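You operate a simulated robot arm through the tools that you are given. There is no shell and no other tool. Be economical: measure what you need, move in short steps, check, and stop when the job is done.

The job below is to be done with a simulated robot arm. You get a single attempt, and the scene is never put back.

JOB
Stir the soup, cover it with the glass lid and keep it warm.
Fine: use the wooden spoon and put it back; press the warm key once the lid is on and leave the cooker on.

It is judged by the outcome, as a careful person would: the job done as asked, and still so three seconds after it is handed in. It fails if anything else is knocked over, pushed out of place, dropped, spilled or broken. Lids that push on must go on centred and level and be pressed home; caps that screw on are set level and turned clockwise until they are tight.

ROBOT AND FRAMES
A 7-joint arm with a two-finger parallel gripper, fixed in place. Base frame: the origin is at the foot of the arm, x ahead of it, y to its left, z up; the work surface is at about z = 749. Lengths are in mm, angles in rad, forces in N, time in s.
With the tool pointing down near the work surface it reaches from about 300 to 740 mm from the base axis. Its first joint turns from -2.007 to 2.007 rad. Payload 3.91 kg.
The TCP is the grasp point between the finger pads, 30 mm short of the fingertips. In the tool frame z runs along the fingers and y along their closing line. Largest opening 110 mm; finger width 20, thickness 10; the body of the gripper, 48 by 112 mm, starts 55 mm behind the TCP.
Orientation is told as [roll, pitch, yaw] about the base's x, y, z axes, in that order, counted from this pose: with the fingers straight down and closing along the base's y, the tool's x points along the base's -x, its y along +y and its z along -z.

CONTROLS
- The arm moves only by the tool move_arm. Its arguments are lists of equal length, an entry for each row: "dp": the shift along the base's x, y, z in m, a list of three; "turn": the turn, a rotation vector about the base's x, y, z in rad, a list of three; "hand": the opening, from 0 (shut) to 1 (fully open). In form: {"dp": [[dx, dy, dz], ...], "turn": [[wx, wy, wz], ...], "hand": [hand, ...]}. A call has 1 to 8 rows; each row is the pose to reach, as a shift and turn from the pose commanded when the call began. A row lasts 0.2 s, in which the tool goes at most 50 mm and 0.15 rad; a call with a longer step from one row to the next is refused whole, and so is a gripper value outside its range. A pose out of reach is approached as far as the arm can. The call stops where the force on the tool passes 40 N (or 10 N more than at its start, if that is more) or the arm is blocked; 0.2 s more then pass. Each finger travels about 108 mm/s and halts on what it meets, pressing with about 34 N; the grip force reading is that of the motor and also rises with nothing between the fingers. The clock runs only during rows and for 0.2 s after the last one: add rows that repeat a pose to give the fingers time. It gives the time, the measured TCP pose, the force on the tool (base axes), the opening and the grip force at its end, in the units of the frame above (readings bear some noise).
- Cameras (640 x 400 px; columns grow to the right, rows downward): "scene" is fixed at [218.5, -649.9, 1378.8]; the picture's right is [0.71, -0.71, 0.00], its down [-0.38, -0.38, -0.84] and it looks along [0.59, 0.60, -0.54] (base axes); focal length 214 px, centre (320, 200). "wrist" rides on the gripper at [-36, 0, -57] in the tool frame; the picture's right is [0.00, -1.00, 0.00], its down [0.97, 0.00, -0.24] and it looks along [0.24, 0.00, 0.97] (tool axes); focal length 218 px, centre (320, 200). There is no depth. A picture from a camera that has moved, and an enlarged one, comes with that camera's place and axes in the base frame and with its lens.
- get_image(camera): a new picture of that camera. It takes no simulated time.
- raise_lower(by): slides the trunk up (or, below 0, down) by that many mm; the arm rides with it, the base frame stays. It gives what a move gives, with no picture.
- zoom(camera, box): a new picture of the part [left, top, right, bottom] of that camera's present view, enlarged. It takes no simulated time.
- sign_off(): hands the job in; it is judged then, once.

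Work in short steps. Places have to be worked out from the pictures, the camera data and where the tool is seen: move nearer, look again, correct. Check each grasp and each placing, and mend what went wrong. You have 120 turns and 76 pictures in all, those below and enlarged ones among them. Open the gripper and draw the arm clear of the work before you hand the job in, unless the task says otherwise; then end with one line.

The tools are called after "Request:" by a JSON object that holds its "op" and its "data". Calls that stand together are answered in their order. move_arm: Moves the arm, as the interface text tells. Its arguments: {"type":"object","properties":{"dp":{"type":"array"},"turn":{"type":"array"},"hand":{"type":"array"}},"required":["dp","turn","hand"]} The other tools are called the same way: raise_lower (by) slides the trunk up or down; get_image (camera) takes a picture; zoom (camera, box) takes an enlarged picture of a part of a camera's view; sign_off () hands the job in.

At the start:

```text
time_s: 0.0
position: [453.6, -125.3, 1343.2]
tcp_rot: [0.0, 0.0, 0.001]
wrist_force: [-0.7, 0.8, 0.0]
gripper_width: 109.9
finger_force: 0.0
trunk travel left (down, up): [-750.0, 240.0]
```

scene: 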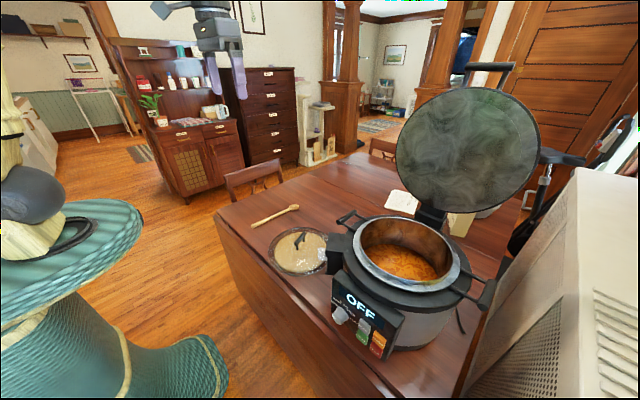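
wrist: 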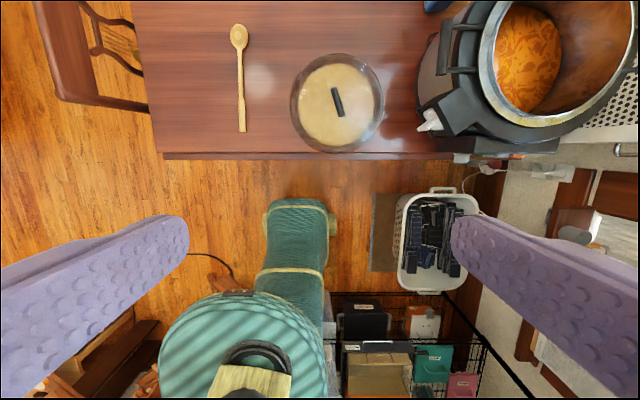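

The spoon lies along x, with its handle near (531, 96). The lid is near (600, -174), and the cooker is to the right. I'll zoom in on them first.

Request:
{"op": "zoom", "data": {"camera": "scene", "box": [310, 180, 510, 360]}}

Request:
{"op": "zoom", "data": {"camera": "wrist", "box": [400, 0, 640, 160]}}

Request:
{"op": "zoom", "data": {"camera": "scene", "box": [200, 160, 420, 300]}}

```text
2.22 times, centred on (410, 270) of scene
camera zoom: at [218.5, -649.9, 1378.8], right [0.71, -0.71, 0.0], down [-0.38, -0.38, -0.84], along [0.59, 0.6, -0.54], focal length 477 px, centre (120, 44)
```

zoom: 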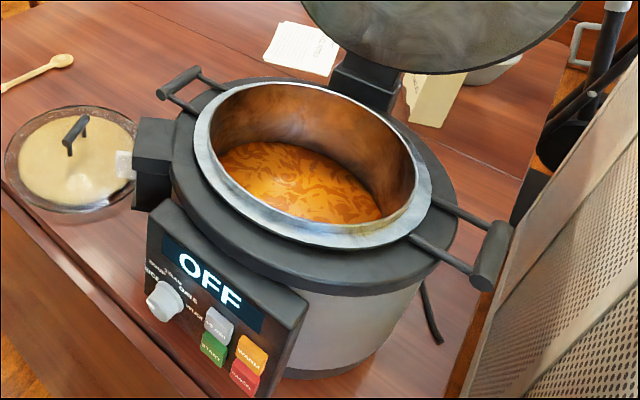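

```text
2.50 times, centred on (520, 80) of wrist
camera zoom: at [491.0, -125.3, 1399.6], right [0.0, -1.0, 0.0], down [-0.97, 0.0, 0.24], along [-0.24, 0.0, -0.97], focal length 546 px, centre (-180, 500)
```

zoom: 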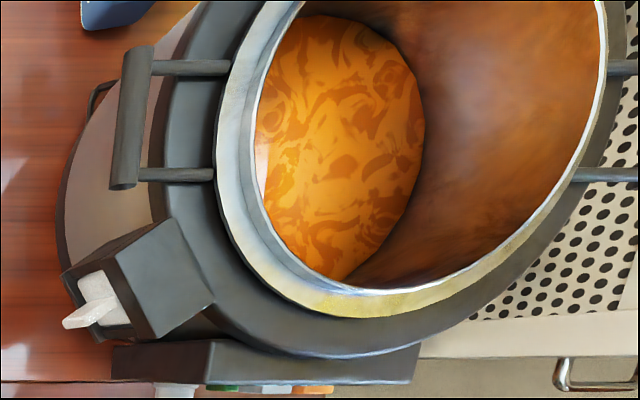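

```text
2.86 times, centred on (310, 230) of scene
camera zoom: at [218.5, -649.9, 1378.8], right [0.71, -0.71, 0.0], down [-0.38, -0.38, -0.84], along [0.59, 0.6, -0.54], focal length 613 px, centre (349, 114)
```

zoom: 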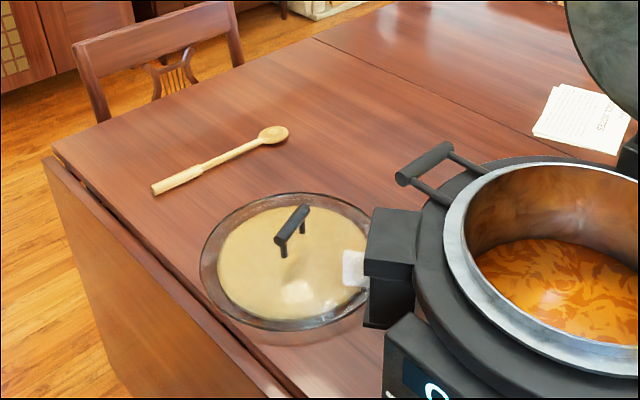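

The cooker's rim is around (650, -530, 970). Its panel faces -x and its own lid is hinged on the far side. To stir, the spoon has to hang from a tool tilted outward, so the grasp needs the tool yawed by about π. I'll lower the trunk and test that turn.

Request:
{"op": "raise_lower", "data": {"by": -250}}

Request:
{"op": "move_arm", "data": {"dp": [[0, 0, 0], [0, 0, 0], [0, 0, 0], [0, 0, 0], [0, 0, 0], [0, 0, 0], [0, 0, 0], [0, 0, 0]], "turn": [[0, 0, 0.15], [0, 0, 0.3], [0, 0, 0.45], [0, 0, 0.6], [0, 0, 0.75], [0, 0, 0.9], [0, 0, 1.05], [0, 0, 1.2]], "hand": [1, 1, 1, 1, 1, 1, 1, 1]}}

Request:
{"op": "move_arm", "data": {"dp": [[0, 0, 0], [0, 0, 0], [0, 0, 0], [0, 0, 0], [0, 0, 0], [0, 0, 0], [0, 0, 0], [0, 0, 0]], "turn": [[0, 0, 0.15], [0, 0, 0.3], [0, 0, 0.45], [0, 0, 0.6], [0, 0, 0.75], [0, 0, 0.9], [0, 0, 1.05], [0, 0, 1.2]], "hand": [1, 1, 1, 1, 1, 1, 1, 1]}}

```text
time_s: 2.6
position: [453.8, -126.8, 1093.0]
tcp_rot: [0.0, -0.002, -0.001]
wrist_force: [-0.5, -0.1, -0.2]
gripper_width: 109.8
finger_force: 0.0
trunk travel left (down, up): [-500.0, 490.0]
```

```text
time_s: 4.4
position: [454.0, -124.6, 1092.6]
tcp_rot: [-0.001, 0.0, 1.202]
wrist_force: [0.6, -0.1, -0.2]
gripper_width: 109.9
finger_force: 0.0
trunk travel left (down, up): [-500.0, 490.0]
```

```text
time_s: 6.2
position: [455.2, -125.2, 1093.5]
tcp_rot: [-0.001, 0.001, 2.402]
wrist_force: [-1.0, -0.1, 0.0]
gripper_width: 110.0
finger_force: 0.0
trunk travel left (down, up): [-500.0, 490.0]
```

The yaw turns freely. I'll finish the turn to π and look with the camera facing outward.

Request:
{"op": "move_arm", "data": {"dp": [[0, 0, 0], [0, 0, 0], [0, 0, 0], [0, 0, 0], [0, 0, 0]], "turn": [[0, 0, 0.15], [0, 0, 0.3], [0, 0, 0.45], [0, 0, 0.6], [0, 0, 0.739]], "hand": [1, 1, 1, 1, 1]}}

Request:
{"op": "get_image", "data": {"camera": "wrist"}}

```text
time_s: 7.4
position: [454.2, -124.4, 1092.6]
tcp_rot: [0.006, -0.004, 3.134]
wrist_force: [0.1, 5.0, 2.0]
gripper_width: 109.9
finger_force: 0.1
trunk travel left (down, up): [-500.0, 490.0]
```

```text
70 pictures are left
camera wrist: at [419.2, -124.2, 1149.1], right [0.01, 1.0, -0.01], down [0.97, -0.01, 0.24], along [0.24, -0.01, -0.97], focal length 218 px, centre (320, 200)
```

wrist: 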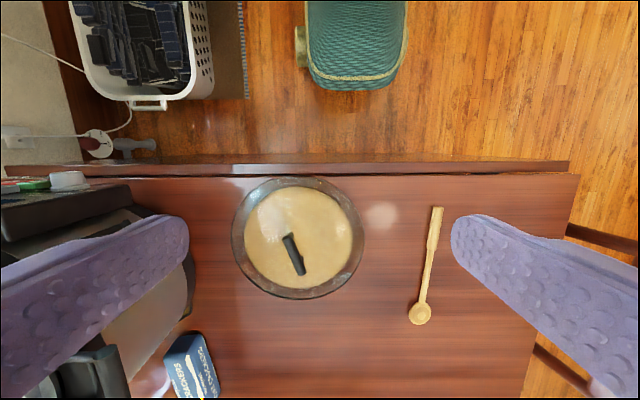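

The turn reached about π and the spoon is clear, with its handle end near (533, 91) and its tip near (790, 80). I'll move over the handle.

Request:
{"op": "move_arm", "data": {"dp": [[0.016, 0.03, -0.028], [0.032, 0.061, -0.056], [0.048, 0.091, -0.084], [0.064, 0.122, -0.112], [0.08, 0.153, -0.14], [0.096, 0.183, -0.168], [0.113, 0.214, -0.2]], "turn": [[0, 0, -0.006], [0, 0, -0.012], [0, 0, -0.018], [0, 0, -0.024], [0, 0, -0.03], [0, 0, -0.036], [0, 0, -0.043]], "hand": [1, 1, 1, 1, 1, 0.6, 0.5]}}

Request:
{"op": "get_image", "data": {"camera": "wrist"}}

```text
time_s: 9.0
position: [568.4, 89.8, 890.8]
tcp_rot: [0.0, 0.001, 3.095]
wrist_force: [0.1, 0.5, -0.4]
gripper_width: 54.7
finger_force: 0.1
trunk travel left (down, up): [-500.0, 490.0]
```

```text
69 pictures are left
camera wrist: at [533.7, 91.3, 948.0], right [0.05, 1.0, 0.0], down [0.97, -0.04, 0.24], along [0.24, -0.01, -0.97], focal length 218 px, centre (320, 200)
```

wrist: 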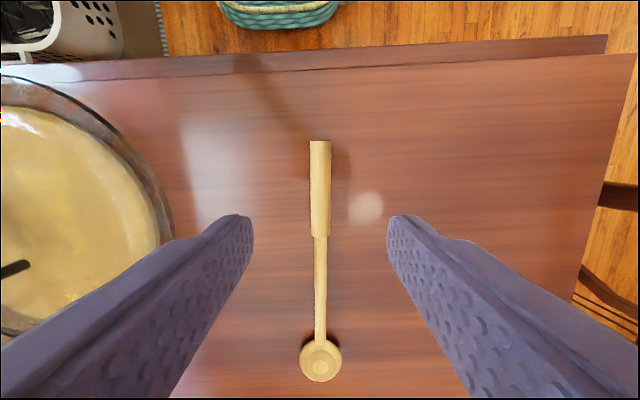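

The spoon sits centred between the fingers, and the thick part of the handle runs from x 529 to 616. I'll go down until the fingertips are just above the table and close.

Request:
{"op": "move_arm", "data": {"dp": [[0.002, 0, -0.04], [0.004, 0, -0.08], [0.004, 0, -0.1], [0.004, 0, -0.109], [0.004, 0, -0.109], [0.004, 0, -0.109], [0.004, 0, -0.109], [0.004, 0, -0.109]], "turn": [[0, 0, 0], [0, 0, 0], [0, 0, 0], [0, 0, 0], [0, 0, 0], [0, 0, 0], [0, 0, 0], [0, 0, 0]], "hand": [0.5, 0.5, 0.5, 0.5, 0.0, 0.0, 0.0, 0.0]}}

Request:
{"op": "get_image", "data": {"camera": "wrist"}}

```text
time_s: 10.8
position: [571.1, 87.9, 784.0]
tcp_rot: [0.0, 0.0, 3.096]
wrist_force: [0.0, -0.3, 0.7]
gripper_width: 16.5
finger_force: 34.2
trunk travel left (down, up): [-500.0, 490.0]
```

```text
68 pictures are left
camera wrist: at [536.6, 90.3, 840.3], right [0.05, 1.0, 0.0], down [0.97, -0.05, 0.24], along [0.24, -0.01, -0.97], focal length 218 px, centre (320, 200)
```

wrist: 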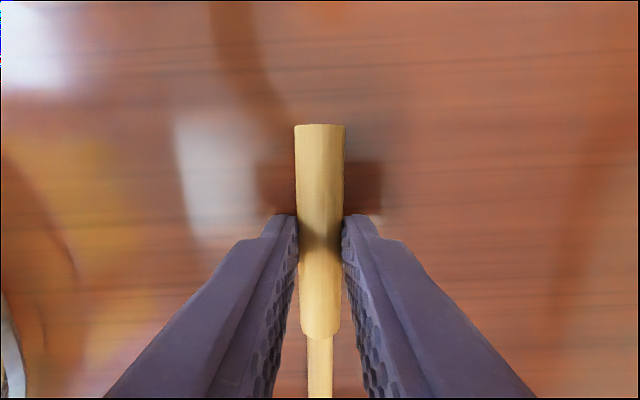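

The spoon is held, but only at the very fingertips. I'll open slightly, go 3.5 mm lower and grip again.

Request:
{"op": "move_arm", "data": {"dp": [[0, 0, 0], [0, 0, -0.0035], [0, 0, -0.0035], [0, 0, -0.0035], [0, 0, -0.0035], [0, 0, 0.02], [0, 0, 0.06], [0, 0, 0.1]], "turn": [[0, 0, 0], [0, 0, 0], [0, 0, 0], [0, 0, 0], [0, 0, 0], [0, 0, 0], [0, 0, 0], [0, 0, 0]], "hand": [0.25, 0.25, 0.25, 0.0, 0.0, 0.0, 0.0, 0.0]}}

Request:
{"op": "get_image", "data": {"camera": "wrist"}}

```text
time_s: 12.6
position: [569.7, 91.0, 884.3]
tcp_rot: [-0.001, 0.001, 3.095]
wrist_force: [0.8, 0.9, 0.1]
gripper_width: 16.5
finger_force: 34.0
trunk travel left (down, up): [-500.0, 490.0]
```

```text
67 pictures are left
camera wrist: at [535.0, 90.5, 940.9], right [0.05, 1.0, 0.0], down [0.97, -0.04, 0.24], along [0.24, -0.01, -0.97], focal length 218 px, centre (320, 200)
```

wrist: 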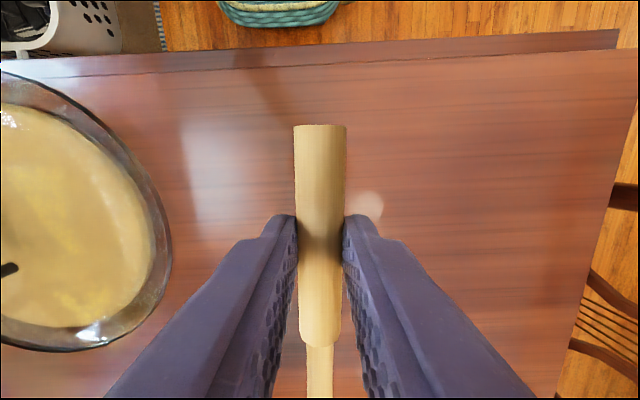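

The spoon is held firmly. I'll raise the trunk, then turn the yaw back so the bowl points toward the base, while retracting toward the pot's bearing.

Request:
{"op": "raise_lower", "data": {"by": 300}}

Request:
{"op": "move_arm", "data": {"dp": [[-0.02, -0.01, 0], [-0.04, -0.03, 0], [-0.06, -0.05, 0], [-0.08, -0.08, 0], [-0.1, -0.11, 0], [-0.12, -0.14, 0], [-0.14, -0.17, 0], [-0.15, -0.2, 0]], "turn": [[0, 0, -0.15], [0, 0, -0.3], [0, 0, -0.45], [0, 0, -0.6], [0, 0, -0.75], [0, 0, -0.9], [0, 0, -1.05], [0, 0, -1.2]], "hand": [0, 0, 0, 0, 0, 0, 0, 0]}}

Request:
{"op": "move_arm", "data": {"dp": [[0, -0.02, 0], [0, -0.04, 0], [0, -0.06, 0], [0, -0.09, 0], [0, -0.12, 0], [0, -0.15, 0], [0, -0.18, 0], [0, -0.2, 0]], "turn": [[0, 0, -0.15], [0, 0, -0.3], [0, 0, -0.45], [0, 0, -0.6], [0, 0, -0.75], [0, 0, -0.9], [0, 0, -1.05], [0, 0, -1.2]], "hand": [0, 0, 0, 0, 0, 0, 0, 0]}}

Request:
{"op": "move_arm", "data": {"dp": [[0, 0, 0], [0, 0, 0], [0, 0, 0], [0, 0, 0], [0, 0, 0], [0, 0, 0], [0, 0, 0], [0, 0, 0]], "turn": [[0, 0, -0.15], [0, 0, -0.3], [0, 0, -0.45], [0, 0, -0.6], [0, 0, -0.75], [0, 0, -0.9], [0, 0, -1.05], [0, 0, -1.2]], "hand": [0, 0, 0, 0, 0, 0, 0, 0]}}

Request:
{"op": "get_image", "data": {"camera": "scene"}}

Request:
{"op": "get_image", "data": {"camera": "wrist"}}

```text
time_s: 15.6
position: [570.5, 88.7, 1183.9]
tcp_rot: [0.0, 0.0, 3.094]
wrist_force: [0.5, -0.5, 0.4]
gripper_width: 16.6
finger_force: 34.1
trunk travel left (down, up): [-800.0, 190.0]
```

```text
time_s: 17.4
position: [420.0, -113.9, 1185.3]
tcp_rot: [0.0, 0.0, 1.891]
wrist_force: [-0.4, -0.8, 0.5]
gripper_width: 16.7
finger_force: 34.7
trunk travel left (down, up): [-800.0, 190.0]
```

```text
time_s: 19.2
position: [419.4, -311.2, 1184.5]
tcp_rot: [0.001, 0.0, 0.692]
wrist_force: [0.0, 0.0, -0.3]
gripper_width: 16.4
finger_force: 33.5
trunk travel left (down, up): [-800.0, 190.0]
```

```text
time_s: 21.0
position: [419.7, -311.7, 1183.7]
tcp_rot: [0.0, -0.001, -0.507]
wrist_force: [0.4, -0.7, -1.0]
gripper_width: 16.6
finger_force: 34.1
trunk travel left (down, up): [-800.0, 190.0]
```

```text
66 pictures are left
```

scene: 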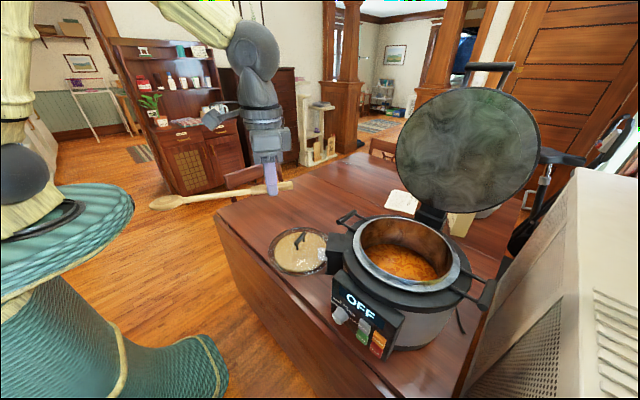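

```text
65 pictures are left
camera wrist: at [452.7, -328.6, 1240.5], right [-0.49, -0.87, 0.0], down [-0.85, 0.47, 0.24], along [-0.21, 0.12, -0.97], focal length 218 px, centre (320, 200)
```

wrist: 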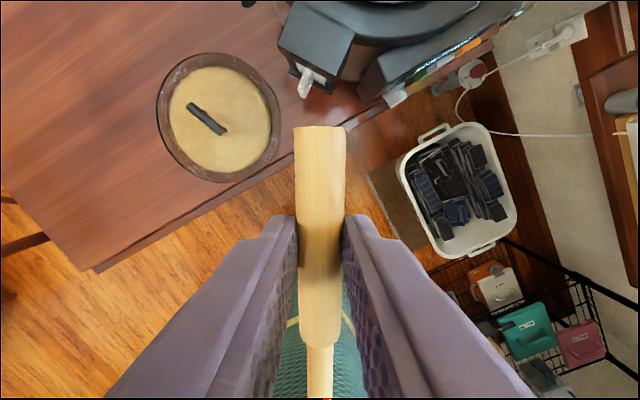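

Next I'll finish the yaw to -0.68, then tilt the tool outward so the spoon swings down, rising a little as I go.

Request:
{"op": "move_arm", "data": {"dp": [[0, 0, 0.02], [0, 0, 0.05]], "turn": [[0, 0, -0.1], [0, 0, -0.173]], "hand": [0, 0]}}

Request:
{"op": "move_arm", "data": {"dp": [[0, 0, 0.01], [0, 0, 0.02], [0, 0, 0.03], [0, 0, 0.03], [0, 0, 0.03], [0, 0, 0.03], [0, 0, 0.03], [0, 0, 0.03]], "turn": [[-0.0943, -0.1165, 0], [-0.1887, -0.2331, 0], [-0.283, -0.3496, 0], [-0.3774, -0.4662, 0], [-0.4717, -0.5827, 0], [-0.566, -0.6993, 0], [-0.6604, -0.8158, 0], [-0.7547, -0.9324, 0]], "hand": [0, 0, 0, 0, 0, 0, 0, 0]}}

Request:
{"op": "get_image", "data": {"camera": "wrist"}}

Request:
{"op": "get_image", "data": {"camera": "scene"}}

```text
time_s: 21.6
position: [420.0, -310.2, 1233.2]
tcp_rot: [-0.001, -0.001, -0.68]
wrist_force: [0.1, 0.0, -0.7]
gripper_width: 16.7
finger_force: 34.7
trunk travel left (down, up): [-800.0, 190.0]
```

```text
time_s: 23.4
position: [420.0, -312.5, 1262.4]
tcp_rot: [-0.003, -1.2, -0.674]
wrist_force: [0.7, -1.0, -0.5]
gripper_width: 16.4
finger_force: 33.7
trunk travel left (down, up): [-800.0, 190.0]
```

```text
64 pictures are left
camera wrist: at [390.6, -286.8, 1316.8], right [-0.63, -0.78, 0.0], down [-0.45, 0.36, -0.82], along [0.64, -0.51, -0.58], focal length 218 px, centre (320, 200)
```

wrist: 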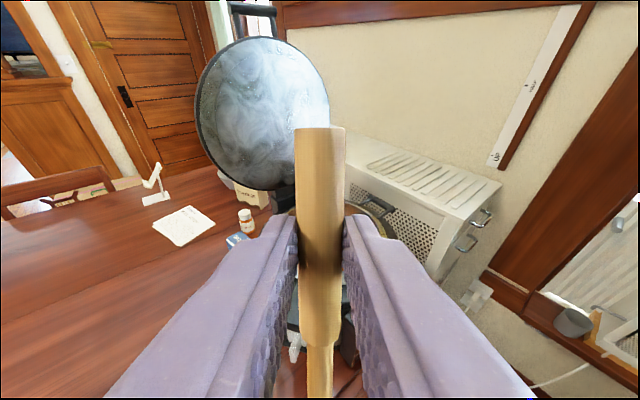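

```text
63 pictures are left
```

scene: 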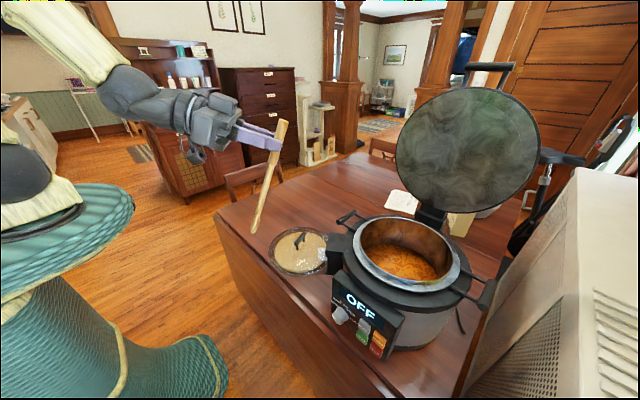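

The spoon hangs tip-down, with the tip about 55 mm inward of and 215 mm below the TCP. I'll move out toward the pot at this height and check the reach.

Request:
{"op": "move_arm", "data": {"dp": [[0.035, -0.028, 0], [0.07, -0.057, 0], [0.105, -0.085, 0], [0.14, -0.113, 0], [0.175, -0.142, 0], [0.2, -0.185, 0], [0.22, -0.22, 0]], "turn": [[0, 0, 0], [0, 0, 0], [0, 0, 0], [0, 0, 0], [0, 0, 0], [0, 0, 0], [0, 0, 0]], "hand": [0, 0, 0, 0, 0, 0, 0]}}

Request:
{"op": "get_image", "data": {"camera": "wrist"}}

Request:
{"op": "get_image", "data": {"camera": "scene"}}

```text
time_s: 25.0
position: [641.1, -533.4, 1261.6]
tcp_rot: [-0.009, -1.197, -0.672]
wrist_force: [-0.1, 0.5, -0.3]
gripper_width: 16.3
finger_force: 34.2
trunk travel left (down, up): [-800.0, 190.0]
```

```text
62 pictures are left
camera wrist: at [610.9, -507.7, 1317.1], right [-0.63, -0.78, 0.0], down [-0.45, 0.36, -0.82], along [0.63, -0.51, -0.58], focal length 218 px, centre (320, 200)
```

wrist: 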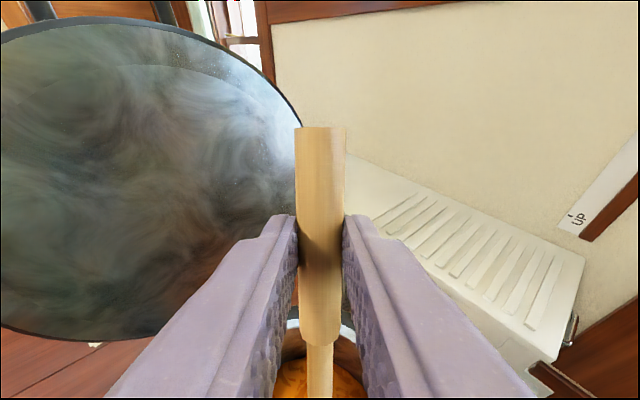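

```text
61 pictures are left
```

scene: 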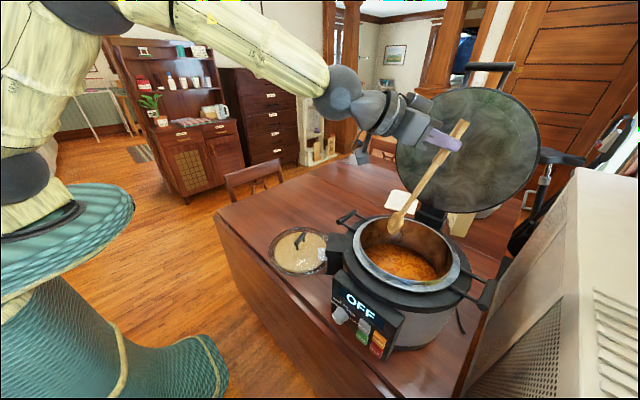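

The arm reaches r = 834 here, and the tip is already inside the opening on the near side. I'll go a bit further out and partway down, then check.

Request:
{"op": "move_arm", "data": {"dp": [[0.012, -0.01, -0.03], [0.024, -0.02, -0.06], [0.03, -0.025, -0.1], [0.03, -0.025, -0.13]], "turn": [[0, 0, 0], [0, 0, 0], [0, 0, 0], [0, 0, 0]], "hand": [0, 0, 0, 0]}}

Request:
{"op": "zoom", "data": {"camera": "scene", "box": [310, 120, 530, 360]}}

Request:
{"op": "get_image", "data": {"camera": "wrist"}}

```text
time_s: 26.0
position: [669.6, -555.5, 1133.5]
tcp_rot: [-0.008, -1.2, -0.673]
wrist_force: [-0.5, -0.2, 0.2]
gripper_width: 16.6
finger_force: 33.9
trunk travel left (down, up): [-800.0, 190.0]
```

```text
1.67 times, centred on (420, 240) of scene
camera zoom: at [218.5, -649.9, 1378.8], right [0.71, -0.71, 0.0], down [-0.38, -0.38, -0.84], along [0.59, 0.6, -0.54], focal length 358 px, centre (153, 133)
```

zoom: 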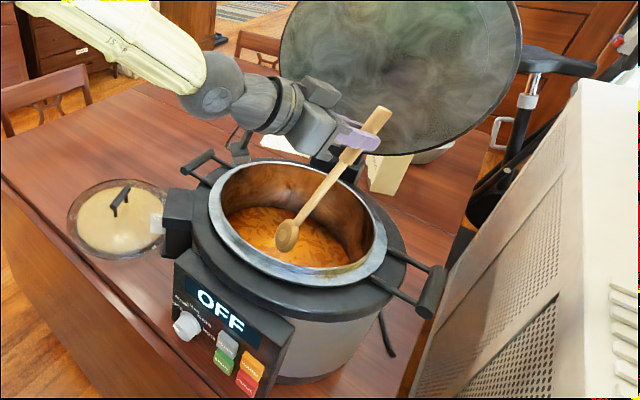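

```text
59 pictures are left
camera wrist: at [640.0, -530.7, 1187.3], right [-0.63, -0.78, 0.0], down [-0.45, 0.36, -0.82], along [0.63, -0.52, -0.58], focal length 218 px, centre (320, 200)
```

wrist: 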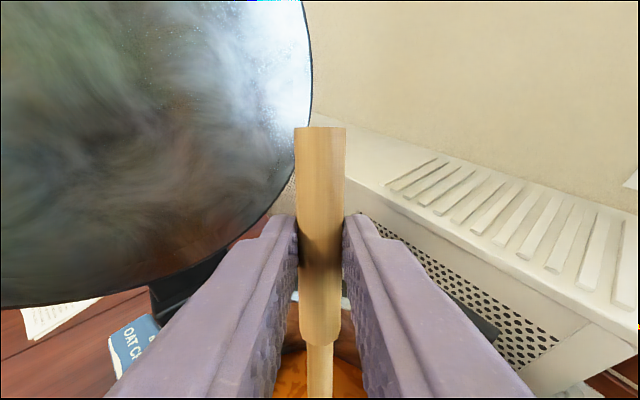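

The tip is in the opening, near the centre. I'll lower it into the soup and check the immersion.

Request:
{"op": "move_arm", "data": {"dp": [[0.003, -0.003, -0.03], [0.006, -0.006, -0.06], [0.008, -0.007, -0.085]], "turn": [[0, 0, 0], [0, 0, 0], [0, 0, 0]], "hand": [0, 0, 0]}}

Request:
{"op": "zoom", "data": {"camera": "scene", "box": [340, 170, 500, 310]}}

```text
time_s: 26.8
position: [678.8, -563.7, 1055.6]
tcp_rot: [-0.01, -1.211, -0.668]
wrist_force: [2.5, -2.9, 13.5]
gripper_width: 16.4
finger_force: 34.0
trunk travel left (down, up): [-800.0, 190.0]
```

```text
2.86 times, centred on (420, 240) of scene
camera zoom: at [218.5, -649.9, 1378.8], right [0.71, -0.71, 0.0], down [-0.38, -0.38, -0.84], along [0.59, 0.6, -0.54], focal length 613 px, centre (34, 86)
```

zoom: 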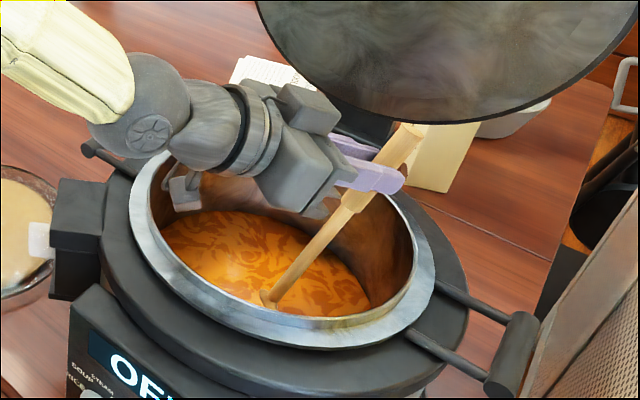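

A light contact at tip height of about 838 suggests the pot's bottom. The bowl is in the soup. I'll lift about 10 mm off the contact and check the force.

Request:
{"op": "move_arm", "data": {"dp": [[0, 0, 0.011], [0, 0, 0.011]], "turn": [[0, 0, 0], [0, 0, 0]], "hand": [0, 0]}}

Request:
{"op": "zoom", "data": {"camera": "scene", "box": [360, 190, 460, 290]}}

```text
time_s: 27.4
position: [676.9, -563.0, 1058.3]
tcp_rot: [-0.01, -1.195, -0.673]
wrist_force: [-0.2, -0.2, -0.9]
gripper_width: 16.7
finger_force: 34.1
trunk travel left (down, up): [-800.0, 190.0]
```

```text
4.00 times, centred on (410, 240) of scene
camera zoom: at [218.5, -649.9, 1378.8], right [0.71, -0.71, 0.0], down [-0.38, -0.38, -0.84], along [0.59, 0.6, -0.54], focal length 858 px, centre (-40, 40)
```

zoom: 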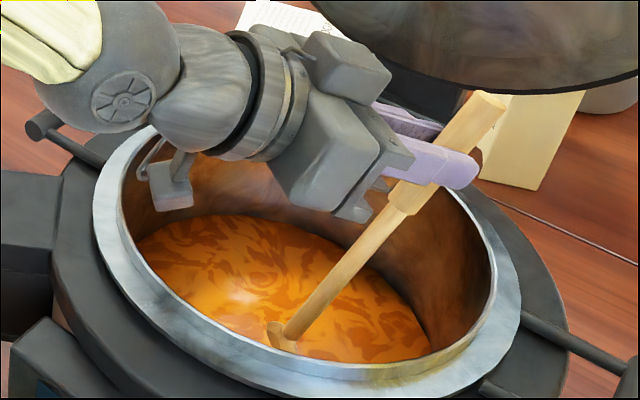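

The force is gone and the bowl sits about 28 mm deep in the soup. Now I'll stir in circles of about 30 mm radius.

Request:
{"op": "move_arm", "data": {"dp": [[0.022, 0.0, 0], [0.032, 0.02, 0], [0.01, 0.032, 0], [-0.012, 0.022, 0], [-0.02, 0.0, 0], [-0.012, -0.022, 0], [0.01, -0.03, 0], [0.03, -0.018, 0]], "turn": [[0, 0, 0], [0, 0, 0], [0, 0, 0], [0, 0, 0], [0, 0, 0], [0, 0, 0], [0, 0, 0], [0, 0, 0]], "hand": [0, 0, 0, 0, 0, 0, 0, 0]}}

Request:
{"op": "zoom", "data": {"camera": "scene", "box": [340, 170, 500, 310]}}

```text
time_s: 29.2
position: [708.1, -580.8, 1060.6]
tcp_rot: [-0.011, -1.199, -0.669]
wrist_force: [0.2, 0.5, -0.4]
gripper_width: 16.4
finger_force: 33.3
trunk travel left (down, up): [-800.0, 190.0]
```

```text
2.86 times, centred on (420, 240) of scene
camera zoom: at [218.5, -649.9, 1378.8], right [0.71, -0.71, 0.0], down [-0.38, -0.38, -0.84], along [0.59, 0.6, -0.54], focal length 613 px, centre (34, 86)
```

zoom: 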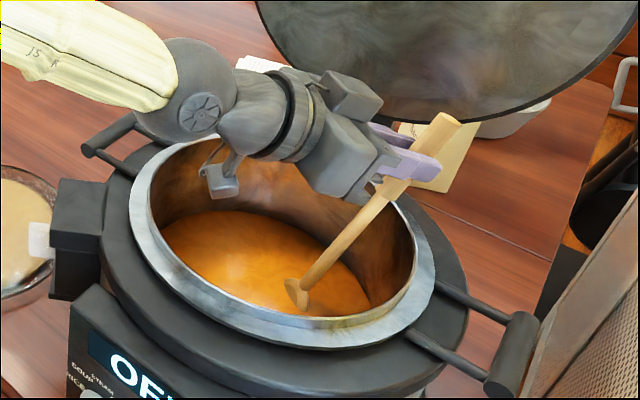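

The soup already looks blended. I'll stir two more rounds to be thorough.

Request:
{"op": "move_arm", "data": {"dp": [[0.005, 0.02, 0], [-0.005, 0.042, 0], [-0.025, 0.05, 0], [-0.045, 0.038, 0], [-0.052, 0.018, 0], [-0.045, -0.004, 0], [-0.025, -0.012, 0], [0, 0, 0]], "turn": [[0, 0, 0], [0, 0, 0], [0, 0, 0], [0, 0, 0], [0, 0, 0], [0, 0, 0], [0, 0, 0], [0, 0, 0]], "hand": [0, 0, 0, 0, 0, 0, 0, 0]}}

Request:
{"op": "move_arm", "data": {"dp": [[0.005, 0.02, 0], [-0.005, 0.042, 0], [-0.025, 0.05, 0], [-0.045, 0.038, 0], [-0.052, 0.018, 0], [-0.045, -0.004, 0], [-0.025, -0.012, 0], [-0.02, 0.018, 0]], "turn": [[0, 0, 0], [0, 0, 0], [0, 0, 0], [0, 0, 0], [0, 0, 0], [0, 0, 0], [0, 0, 0], [0, 0, 0]], "hand": [0, 0, 0, 0, 0, 0, 0, 0]}}

Request:
{"op": "zoom", "data": {"camera": "scene", "box": [340, 170, 500, 310]}}

```text
time_s: 31.0
position: [709.1, -581.4, 1058.3]
tcp_rot: [-0.01, -1.199, -0.668]
wrist_force: [-0.2, 0.1, -0.8]
gripper_width: 16.5
finger_force: 34.2
trunk travel left (down, up): [-800.0, 190.0]
```

```text
time_s: 32.8
position: [688.6, -562.9, 1061.1]
tcp_rot: [-0.01, -1.202, -0.669]
wrist_force: [0.2, -0.5, -1.2]
gripper_width: 16.5
finger_force: 33.6
trunk travel left (down, up): [-800.0, 190.0]
```

```text
2.86 times, centred on (420, 240) of scene
camera zoom: at [218.5, -649.9, 1378.8], right [0.71, -0.71, 0.0], down [-0.38, -0.38, -0.84], along [0.59, 0.6, -0.54], focal length 613 px, centre (34, 86)
```

zoom: 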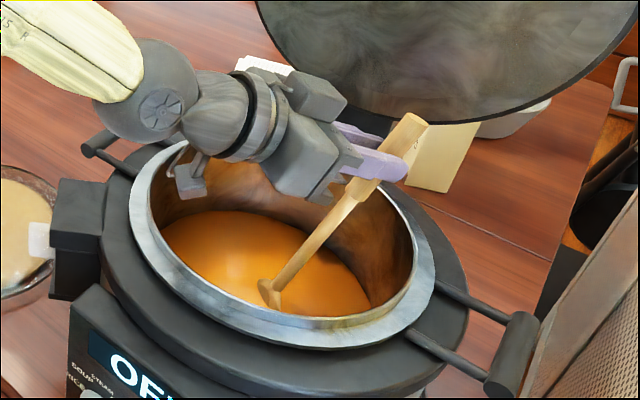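

The soup is evenly mixed. I'll lift the spoon straight out, then retract.

Request:
{"op": "move_arm", "data": {"dp": [[0, 0, 0.03], [0, 0, 0.06], [0, 0, 0.09], [0, 0, 0.12], [0, 0, 0.15], [0, 0, 0.18], [0, 0, 0.2], [0, 0, 0.2]], "turn": [[0, 0, 0], [0, 0, 0], [0, 0, 0], [0, 0, 0], [0, 0, 0], [0, 0, 0], [0, 0, 0], [0, 0, 0]], "hand": [0, 0, 0, 0, 0, 0, 0, 0]}}

Request:
{"op": "move_arm", "data": {"dp": [[-0.035, 0.033, 0], [-0.07, 0.066, 0], [-0.105, 0.1, 0], [-0.14, 0.133, 0], [-0.175, 0.167, 0], [-0.21, 0.2, 0], [-0.24, 0.225, 0], [-0.268, 0.251, 0]], "turn": [[0, 0, 0], [0, 0, 0], [0, 0, 0], [0, 0, 0], [0, 0, 0], [0, 0, 0], [0, 0, 0], [0, 0, 0]], "hand": [0, 0, 0, 0, 0, 0, 0, 0]}}

Request:
{"op": "get_image", "data": {"camera": "scene"}}

```text
time_s: 34.6
position: [688.7, -564.0, 1258.4]
tcp_rot: [-0.009, -1.2, -0.671]
wrist_force: [-0.1, 0.2, -1.3]
gripper_width: 16.3
finger_force: 34.2
trunk travel left (down, up): [-800.0, 190.0]
```

```text
time_s: 36.4
position: [418.1, -311.7, 1261.0]
tcp_rot: [-0.01, -1.202, -0.672]
wrist_force: [-0.1, 0.8, 0.1]
gripper_width: 16.4
finger_force: 33.8
trunk travel left (down, up): [-800.0, 190.0]
```

```text
54 pictures are left
```

scene: 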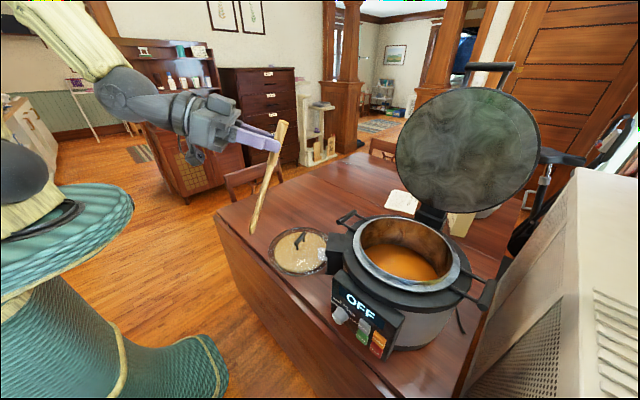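

The spoon is out with no spills. I'll reverse the tilt now.

Request:
{"op": "move_arm", "data": {"dp": [[0, 0, 0], [0, 0, 0], [0, 0, 0], [0, 0, -0.01], [0, 0, -0.02], [0, 0, -0.03], [0, 0, -0.04], [0, 0, -0.05]], "turn": [[0.0934, 0.1174, 0], [0.1868, 0.2348, 0], [0.2801, 0.3522, 0], [0.3735, 0.4696, 0], [0.4669, 0.587, 0], [0.5603, 0.7043, 0], [0.6536, 0.8217, 0], [0.747, 0.9391, 0]], "hand": [0, 0, 0, 0, 0, 0, 0, 0]}}

Request:
{"op": "move_arm", "data": {"dp": [[0, 0.02, 0], [0, 0.05, 0], [0, 0.08, 0], [0, 0.11, 0], [0, 0.14, 0], [0, 0.17, 0], [0, 0.19, 0], [0, 0.2, 0]], "turn": [[0, 0, 0.15], [0, 0, 0.3], [0, 0, 0.45], [0, 0, 0.6], [0, 0, 0.75], [0, 0, 0.9], [0, 0, 1.05], [0, 0, 1.2]], "hand": [0, 0, 0, 0, 0, 0, 0, 0]}}

Request:
{"op": "move_arm", "data": {"dp": [[0.02, 0.02, 0], [0.04, 0.05, 0], [0.06, 0.08, 0], [0.08, 0.11, 0], [0.1, 0.14, 0], [0.12, 0.17, 0], [0.14, 0.19, 0], [0.152, 0.2, 0]], "turn": [[0, 0, 0.15], [0, 0, 0.3], [0, 0, 0.45], [0, 0, 0.6], [0, 0, 0.75], [0, 0, 0.9], [0, 0, 1.05], [0, 0, 1.2]], "hand": [0, 0, 0, 0, 0, 0, 0, 0]}}

Request:
{"op": "move_arm", "data": {"dp": [[0, 0, 0], [0, 0, 0], [0, 0, 0], [0, 0, 0], [0, 0, 0], [0, 0, 0], [0, 0, 0], [0, 0, 0]], "turn": [[0, 0, 0.15], [0, 0, 0.3], [0, 0, 0.45], [0, 0, 0.6], [0, 0, 0.75], [0, 0, 0.9], [0, 0, 1.05], [0, 0, 1.2]], "hand": [0, 0, 0, 0, 0, 0, 0, 0]}}

```text
time_s: 38.2
position: [420.3, -313.7, 1208.2]
tcp_rot: [-0.008, 0.002, -0.67]
wrist_force: [0.6, 0.1, -1.0]
gripper_width: 16.5
finger_force: 34.0
trunk travel left (down, up): [-800.0, 190.0]
```

```text
time_s: 40.0
position: [420.6, -110.6, 1209.0]
tcp_rot: [-0.01, 0.001, 0.531]
wrist_force: [0.1, -0.6, -0.4]
gripper_width: 16.4
finger_force: 33.9
trunk travel left (down, up): [-800.0, 190.0]
```

```text
time_s: 41.8
position: [572.2, 86.3, 1210.4]
tcp_rot: [-0.008, -0.001, 1.73]
wrist_force: [-0.1, -0.1, 0.0]
gripper_width: 16.4
finger_force: 34.2
trunk travel left (down, up): [-800.0, 190.0]
```

```text
time_s: 43.6
position: [572.4, 87.5, 1209.2]
tcp_rot: [-0.01, 0.0, 2.93]
wrist_force: [-0.2, -1.1, -0.6]
gripper_width: 16.3
finger_force: 34.1
trunk travel left (down, up): [-800.0, 190.0]
```

I'll finish the yaw, remove the small roll and lower the trunk.

Request:
{"op": "move_arm", "data": {"dp": [[0, 0, 0], [-0.0015, 0.0005, 0]], "turn": [[-0.005, 0.001, 0.1], [-0.0088, 0.0019, 0.166]], "hand": [0, 0]}}

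Request:
{"op": "raise_lower", "data": {"by": -340}}

Request:
{"op": "get_image", "data": {"camera": "wrist"}}

Request:
{"op": "zoom", "data": {"camera": "scene", "box": [200, 130, 420, 300]}}

```text
time_s: 44.2
position: [570.8, 88.6, 1209.1]
tcp_rot: [0.003, 0.0, 3.095]
wrist_force: [0.8, -0.1, 0.2]
gripper_width: 16.2
finger_force: 34.3
trunk travel left (down, up): [-800.0, 190.0]
```

```text
time_s: 47.5
position: [571.1, 88.2, 869.6]
tcp_rot: [0.002, 0.0, 3.092]
wrist_force: [0.1, -0.3, -0.1]
gripper_width: 16.4
finger_force: 34.2
trunk travel left (down, up): [-460.0, 530.0]
```

```text
53 pictures are left
camera wrist: at [535.6, 90.1, 926.4], right [0.05, 1.0, 0.0], down [0.97, -0.05, 0.24], along [0.24, -0.01, -0.97], focal length 218 px, centre (320, 200)
```

wrist: 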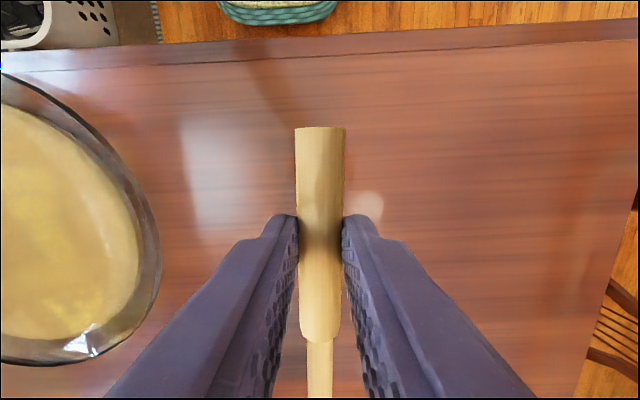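

```text
2.35 times, centred on (310, 215) of scene
camera zoom: at [218.5, -649.9, 1378.8], right [0.71, -0.71, 0.0], down [-0.38, -0.38, -0.84], along [0.59, 0.6, -0.54], focal length 505 px, centre (344, 165)
```

zoom: 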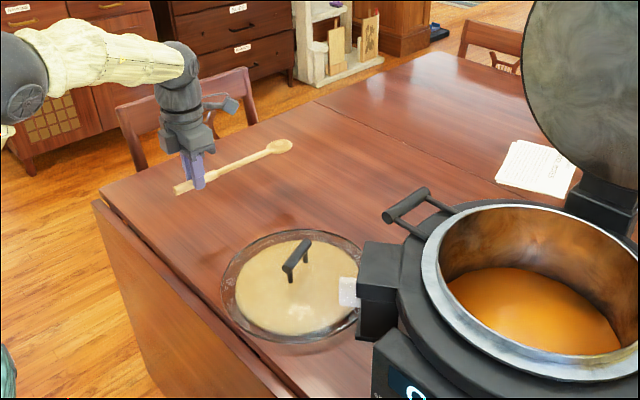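

The spoon lies as it did at pickup. I'll lower it to its original place and release.

Request:
{"op": "move_arm", "data": {"dp": [[0, 0, -0.04], [0, 0, -0.07], [0, 0, -0.082], [0, 0, -0.0875], [0, 0, -0.0875]], "turn": [[0, 0, 0], [0, 0, 0], [0, 0, 0], [0, 0, 0], [0, 0, 0]], "hand": [0, 0, 0, 0, 0]}}

Request:
{"op": "zoom", "data": {"camera": "scene", "box": [220, 180, 320, 260]}}

```text
time_s: 48.7
position: [568.8, 90.3, 782.8]
tcp_rot: [0.0, 0.001, 3.09]
wrist_force: [1.2, -0.6, 10.4]
gripper_width: 16.6
finger_force: 34.2
trunk travel left (down, up): [-460.0, 530.0]
```

```text
5.00 times, centred on (270, 220) of scene
camera zoom: at [218.5, -649.9, 1378.8], right [0.71, -0.71, 0.0], down [-0.38, -0.38, -0.84], along [0.59, 0.6, -0.54], focal length 1072 px, centre (570, 100)
```

zoom: 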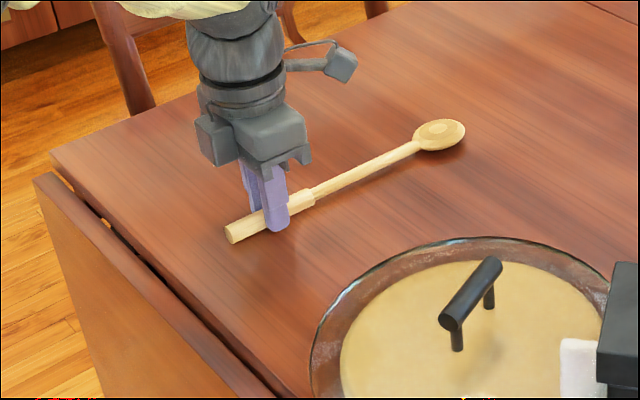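

The spoon is down, with light contact on the table. I'll open and rise.

Request:
{"op": "move_arm", "data": {"dp": [[0, 0, 0.001], [0, 0, 0.001], [0, 0, 0.001], [0, 0, 0.03], [0, 0, 0.07], [0, 0, 0.12], [0, -0.03, 0.16], [0, -0.07, 0.19]], "turn": [[0, 0, 0], [0, 0, 0], [0, 0, 0], [0, 0, 0], [0, 0, 0], [0, 0, 0], [0, 0, 0], [0, 0, 0]], "hand": [0.2, 0.4, 0.4, 0.4, 0.4, 0.4, 0.5, 0.5]}}

Request:
{"op": "get_image", "data": {"camera": "wrist"}}

```text
time_s: 50.5
position: [569.9, 17.7, 971.8]
tcp_rot: [0.0, -0.002, 3.096]
wrist_force: [0.6, 0.2, 0.4]
gripper_width: 54.9
finger_force: 0.0
trunk travel left (down, up): [-460.0, 530.0]
```

```text
50 pictures are left
camera wrist: at [534.5, 19.0, 1029.4], right [0.05, 1.0, 0.0], down [0.97, -0.05, 0.24], along [0.24, -0.01, -0.97], focal length 218 px, centre (320, 200)
```

wrist: 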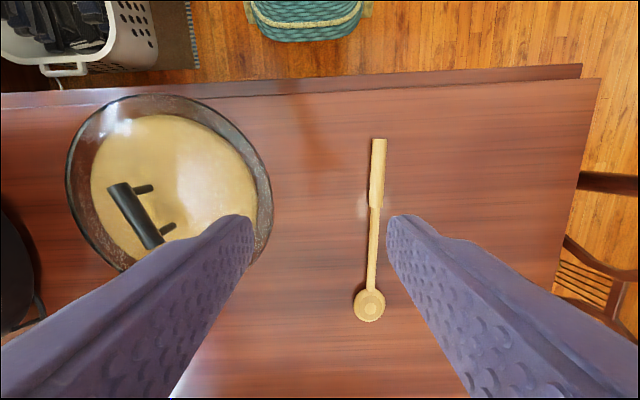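

The spoon is back at its original spot, with its end at (531, 91). Now I'll turn to match the lid's bar (yaw about 0.47) and hover over the lid.

Request:
{"op": "move_arm", "data": {"dp": [[0, 0, 0.01], [0, -0.02, 0.02], [0, -0.045, 0.03], [0.005, -0.07, 0.03], [0.01, -0.1, 0.03], [0.015, -0.13, 0.03], [0.02, -0.16, 0.03], [0.025, -0.188, 0.03]], "turn": [[0, 0, -0.15], [0, 0, -0.3], [0, 0, -0.45], [0, 0, -0.6], [0, 0, -0.75], [0, 0, -0.9], [0, 0, -1.05], [0, 0, -1.2]], "hand": [0.5, 0.5, 0.5, 0.5, 0.5, 0.5, 0.5, 0.5]}}

Request:
{"op": "move_arm", "data": {"dp": [[0, 0, 0], [0, 0, 0], [0, 0, 0], [0, 0, 0], [0, 0, 0], [0, 0, 0], [0, 0, 0], [0, 0, 0]], "turn": [[0, 0, -0.15], [0, 0, -0.3], [0, 0, -0.45], [0, 0, -0.6], [0, 0, -0.75], [0, 0, -0.9], [0, 0, -1.05], [0, 0, -1.2]], "hand": [0.5, 0.5, 0.5, 0.5, 0.5, 0.5, 0.5, 0.5]}}

Request:
{"op": "move_arm", "data": {"dp": [[0, 0, 0], [0, 0, 0]], "turn": [[0, 0, -0.12], [0, 0, -0.226]], "hand": [0.5, 0.5]}}

Request:
{"op": "get_image", "data": {"camera": "wrist"}}

```text
time_s: 52.3
position: [594.7, -170.4, 1001.7]
tcp_rot: [0.002, 0.001, 1.89]
wrist_force: [-0.6, 0.3, 0.0]
gripper_width: 55.1
finger_force: 0.0
trunk travel left (down, up): [-460.0, 530.0]
```

```text
time_s: 54.1
position: [594.5, -170.0, 1001.3]
tcp_rot: [0.002, 0.0, 0.691]
wrist_force: [-1.0, -0.5, -0.3]
gripper_width: 55.0
finger_force: 0.0
trunk travel left (down, up): [-460.0, 530.0]
```

```text
time_s: 54.7
position: [595.2, -168.4, 1002.3]
tcp_rot: [0.002, -0.001, 0.465]
wrist_force: [-0.1, 0.3, -0.3]
gripper_width: 55.0
finger_force: 0.1
trunk travel left (down, up): [-460.0, 530.0]
```

```text
49 pictures are left
camera wrist: at [628.7, -153.2, 1059.0], right [0.45, -0.89, 0.0], down [-0.87, -0.44, 0.24], along [-0.21, -0.11, -0.97], focal length 218 px, centre (320, 200)
```

wrist: 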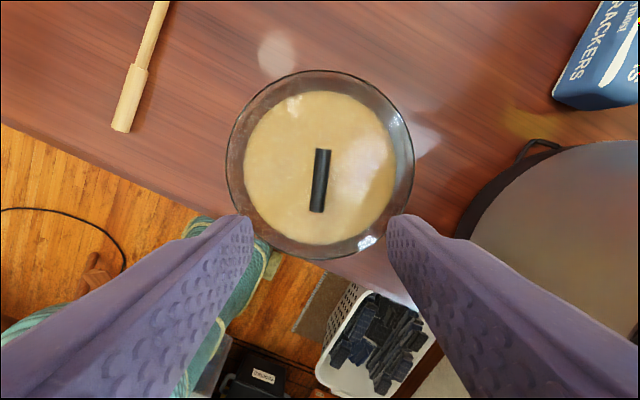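

The TCP is almost right over the lid's centre at (596, -170), and the bar is about 67 mm long at z of about 812 with yaw 0.37. Before taking the lid, I'll check with an empty hand that the tool-down pose reaches over the pot, and view the rim from there.

Request:
{"op": "raise_lower", "data": {"by": 220}}

Request:
{"op": "move_arm", "data": {"dp": [[0.006, -0.045, 0], [0.012, -0.09, 0], [0.018, -0.135, 0], [0.025, -0.18, 0], [0.031, -0.225, 0], [0.038, -0.27, 0], [0.045, -0.315, 0], [0.051, -0.363, 0]], "turn": [[0, 0, -0.14], [0, 0, -0.28], [0, 0, -0.42], [0, 0, -0.56], [0, 0, -0.7], [0, 0, -0.84], [0, 0, -0.98], [0, 0, -1.12]], "hand": [0.5, 0.5, 0.5, 0.5, 0.5, 0.5, 0.5, 0.5]}}

Request:
{"op": "get_image", "data": {"camera": "wrist"}}

Request:
{"op": "get_image", "data": {"camera": "scene"}}

```text
time_s: 57.0
position: [595.3, -169.4, 1221.9]
tcp_rot: [0.001, 0.001, 0.468]
wrist_force: [0.0, -0.8, 0.3]
gripper_width: 54.8
finger_force: 0.0
trunk travel left (down, up): [-680.0, 310.0]
```

```text
time_s: 58.8
position: [563.9, -401.4, 1176.1]
tcp_rot: [0.133, -0.021, -0.542]
wrist_force: [1.1, -1.8, -1.1]
gripper_width: 55.1
finger_force: 0.0
out of reach, approached as far as the arm can: row 3, 4, 5, 6, 7, 8
trunk travel left (down, up): [-680.0, 310.0]
stopped in row 8: the arm was blocked; the commanded pose is now the measured one
```

```text
48 pictures are left
camera wrist: at [591.3, -425.3, 1234.2], right [-0.51, -0.85, -0.13], down [-0.85, 0.48, 0.22], along [-0.12, 0.22, -0.97], focal length 218 px, centre (320, 200)
```

wrist: 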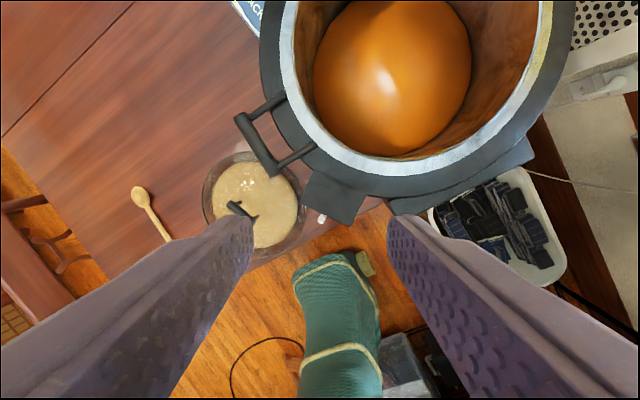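

```text
47 pictures are left
```

scene: 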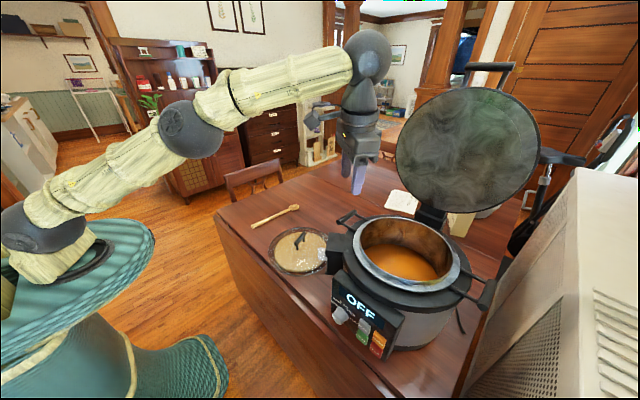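

Tool-down can't reach the pot here. The arm tops out near r = 700, so I'll grasp and place the lid with the tool tilted outward by about 0.6 rad in the bar's plane. First I'll raise the trunk, level the hand and get a good view of the rim from the tilted pose.

Request:
{"op": "raise_lower", "data": {"by": 120}}

Request:
{"op": "move_arm", "data": {"dp": [[-0.015, 0.01, 0], [-0.03, 0.02, 0], [-0.04, 0.03, 0]], "turn": [[-0.05, 0.04, -0.07], [-0.103, 0.087, -0.145], [-0.103, 0.087, -0.145]], "hand": [0.5, 0.5, 0.5]}}

Request:
{"op": "move_arm", "data": {"dp": [[0, 0, 0], [0.01, -0.008, 0], [0.02, -0.018, 0], [0.03, -0.03, 0]], "turn": [[-0.095, -0.116, 0], [-0.19, -0.232, 0], [-0.285, -0.348, 0], [-0.38, -0.464, 0]], "hand": [0.5, 0.5, 0.5, 0.5]}}

Request:
{"op": "get_image", "data": {"camera": "wrist"}}

```text
time_s: 60.3
position: [562.9, -397.4, 1299.5]
tcp_rot: [0.13, -0.027, -0.541]
wrist_force: [0.6, 0.9, -0.4]
gripper_width: 55.2
finger_force: 0.0
trunk travel left (down, up): [-800.0, 190.0]
```

```text
time_s: 61.1
position: [522.2, -367.2, 1300.4]
tcp_rot: [-0.006, -0.016, -0.685]
wrist_force: [0.8, 0.2, -0.6]
gripper_width: 54.9
finger_force: 0.1
trunk travel left (down, up): [-800.0, 190.0]
```

```text
time_s: 62.1
position: [554.5, -395.6, 1300.6]
tcp_rot: [-0.006, -0.614, -0.685]
wrist_force: [-0.2, -0.1, -0.4]
gripper_width: 55.2
finger_force: 0.0
trunk travel left (down, up): [-800.0, 190.0]
```

```text
46 pictures are left
camera wrist: at [552.3, -394.2, 1367.3], right [-0.63, -0.77, 0.01], down [-0.72, 0.59, -0.36], along [0.28, -0.23, -0.93], focal length 218 px, centre (320, 200)
```

wrist: 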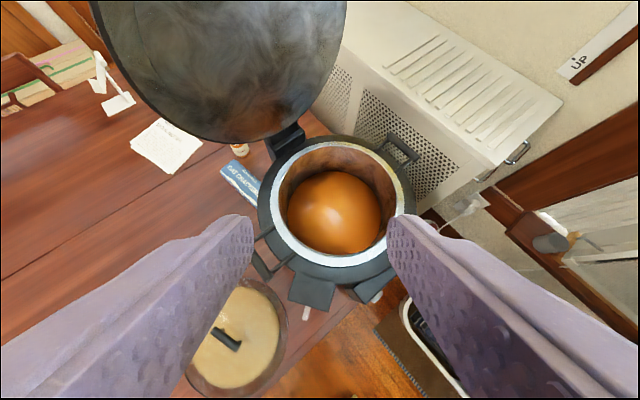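

This is a good view of the rim, so I'll zoom in to measure it.

Request:
{"op": "zoom", "data": {"camera": "wrist", "box": [250, 110, 430, 310]}}

```text
2.00 times, centred on (340, 210) of wrist
camera zoom: at [552.3, -394.2, 1367.3], right [-0.63, -0.77, 0.01], down [-0.72, 0.59, -0.36], along [0.28, -0.23, -0.93], focal length 436 px, centre (280, 180)
```

zoom: 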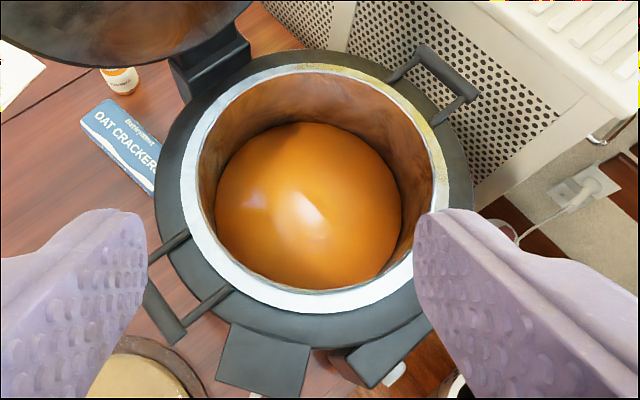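

The rim's centre is about (657, -526) with z of about 960, outer diameter 268 and inner 243. The 254 mm lid will sit on it. Now back to the lid with the tilted hand, turning the yaw to 0.37 along the bar.

Request:
{"op": "move_arm", "data": {"dp": [[-0.01, 0.02, 0], [-0.02, 0.05, 0], [-0.02, 0.08, 0], [-0.01, 0.11, 0], [0, 0.14, 0], [0.01, 0.17, 0], [0.02, 0.2, 0], [0.028, 0.222, 0]], "turn": [[0, 0, 0.13], [0, 0, 0.26], [0, 0, 0.39], [0, 0, 0.53], [0, 0, 0.66], [0, 0, 0.79], [0, 0, 0.92], [0, 0, 1.055]], "hand": [0.5, 0.5, 0.5, 0.5, 0.5, 0.5, 0.5, 0.5]}}

Request:
{"op": "raise_lower", "data": {"by": -370}}

Request:
{"op": "get_image", "data": {"camera": "wrist"}}

Request:
{"op": "zoom", "data": {"camera": "scene", "box": [220, 150, 380, 290]}}

```text
time_s: 63.9
position: [581.5, -174.7, 1299.6]
tcp_rot: [-0.006, -0.617, 0.374]
wrist_force: [0.2, 0.5, -0.2]
gripper_width: 55.1
finger_force: 0.1
trunk travel left (down, up): [-800.0, 190.0]
```

```text
time_s: 67.5
position: [582.3, -174.5, 929.7]
tcp_rot: [-0.007, -0.615, 0.372]
wrist_force: [0.9, 0.4, 0.2]
gripper_width: 55.1
finger_force: 0.0
trunk travel left (down, up): [-430.0, 560.0]
```

```text
44 pictures are left
camera wrist: at [579.4, -175.3, 997.0], right [0.36, -0.93, 0.01], down [-0.87, -0.34, -0.36], along [0.34, 0.13, -0.93], focal length 218 px, centre (320, 200)
```

wrist: 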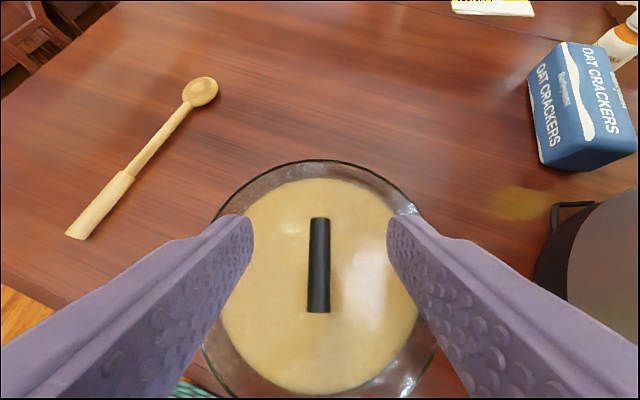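

```text
2.86 times, centred on (300, 220) of scene
camera zoom: at [218.5, -649.9, 1378.8], right [0.71, -0.71, 0.0], down [-0.38, -0.38, -0.84], along [0.59, 0.6, -0.54], focal length 613 px, centre (377, 143)
```

zoom: 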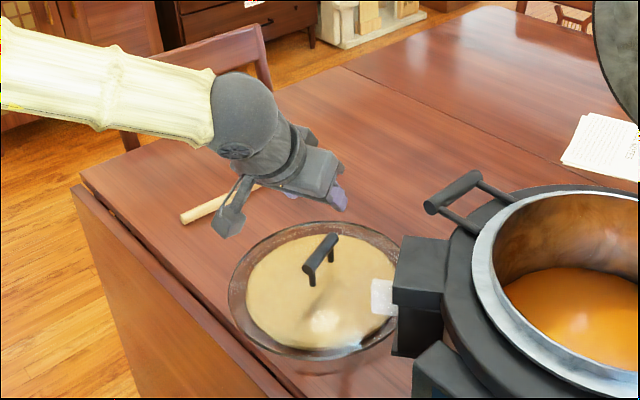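

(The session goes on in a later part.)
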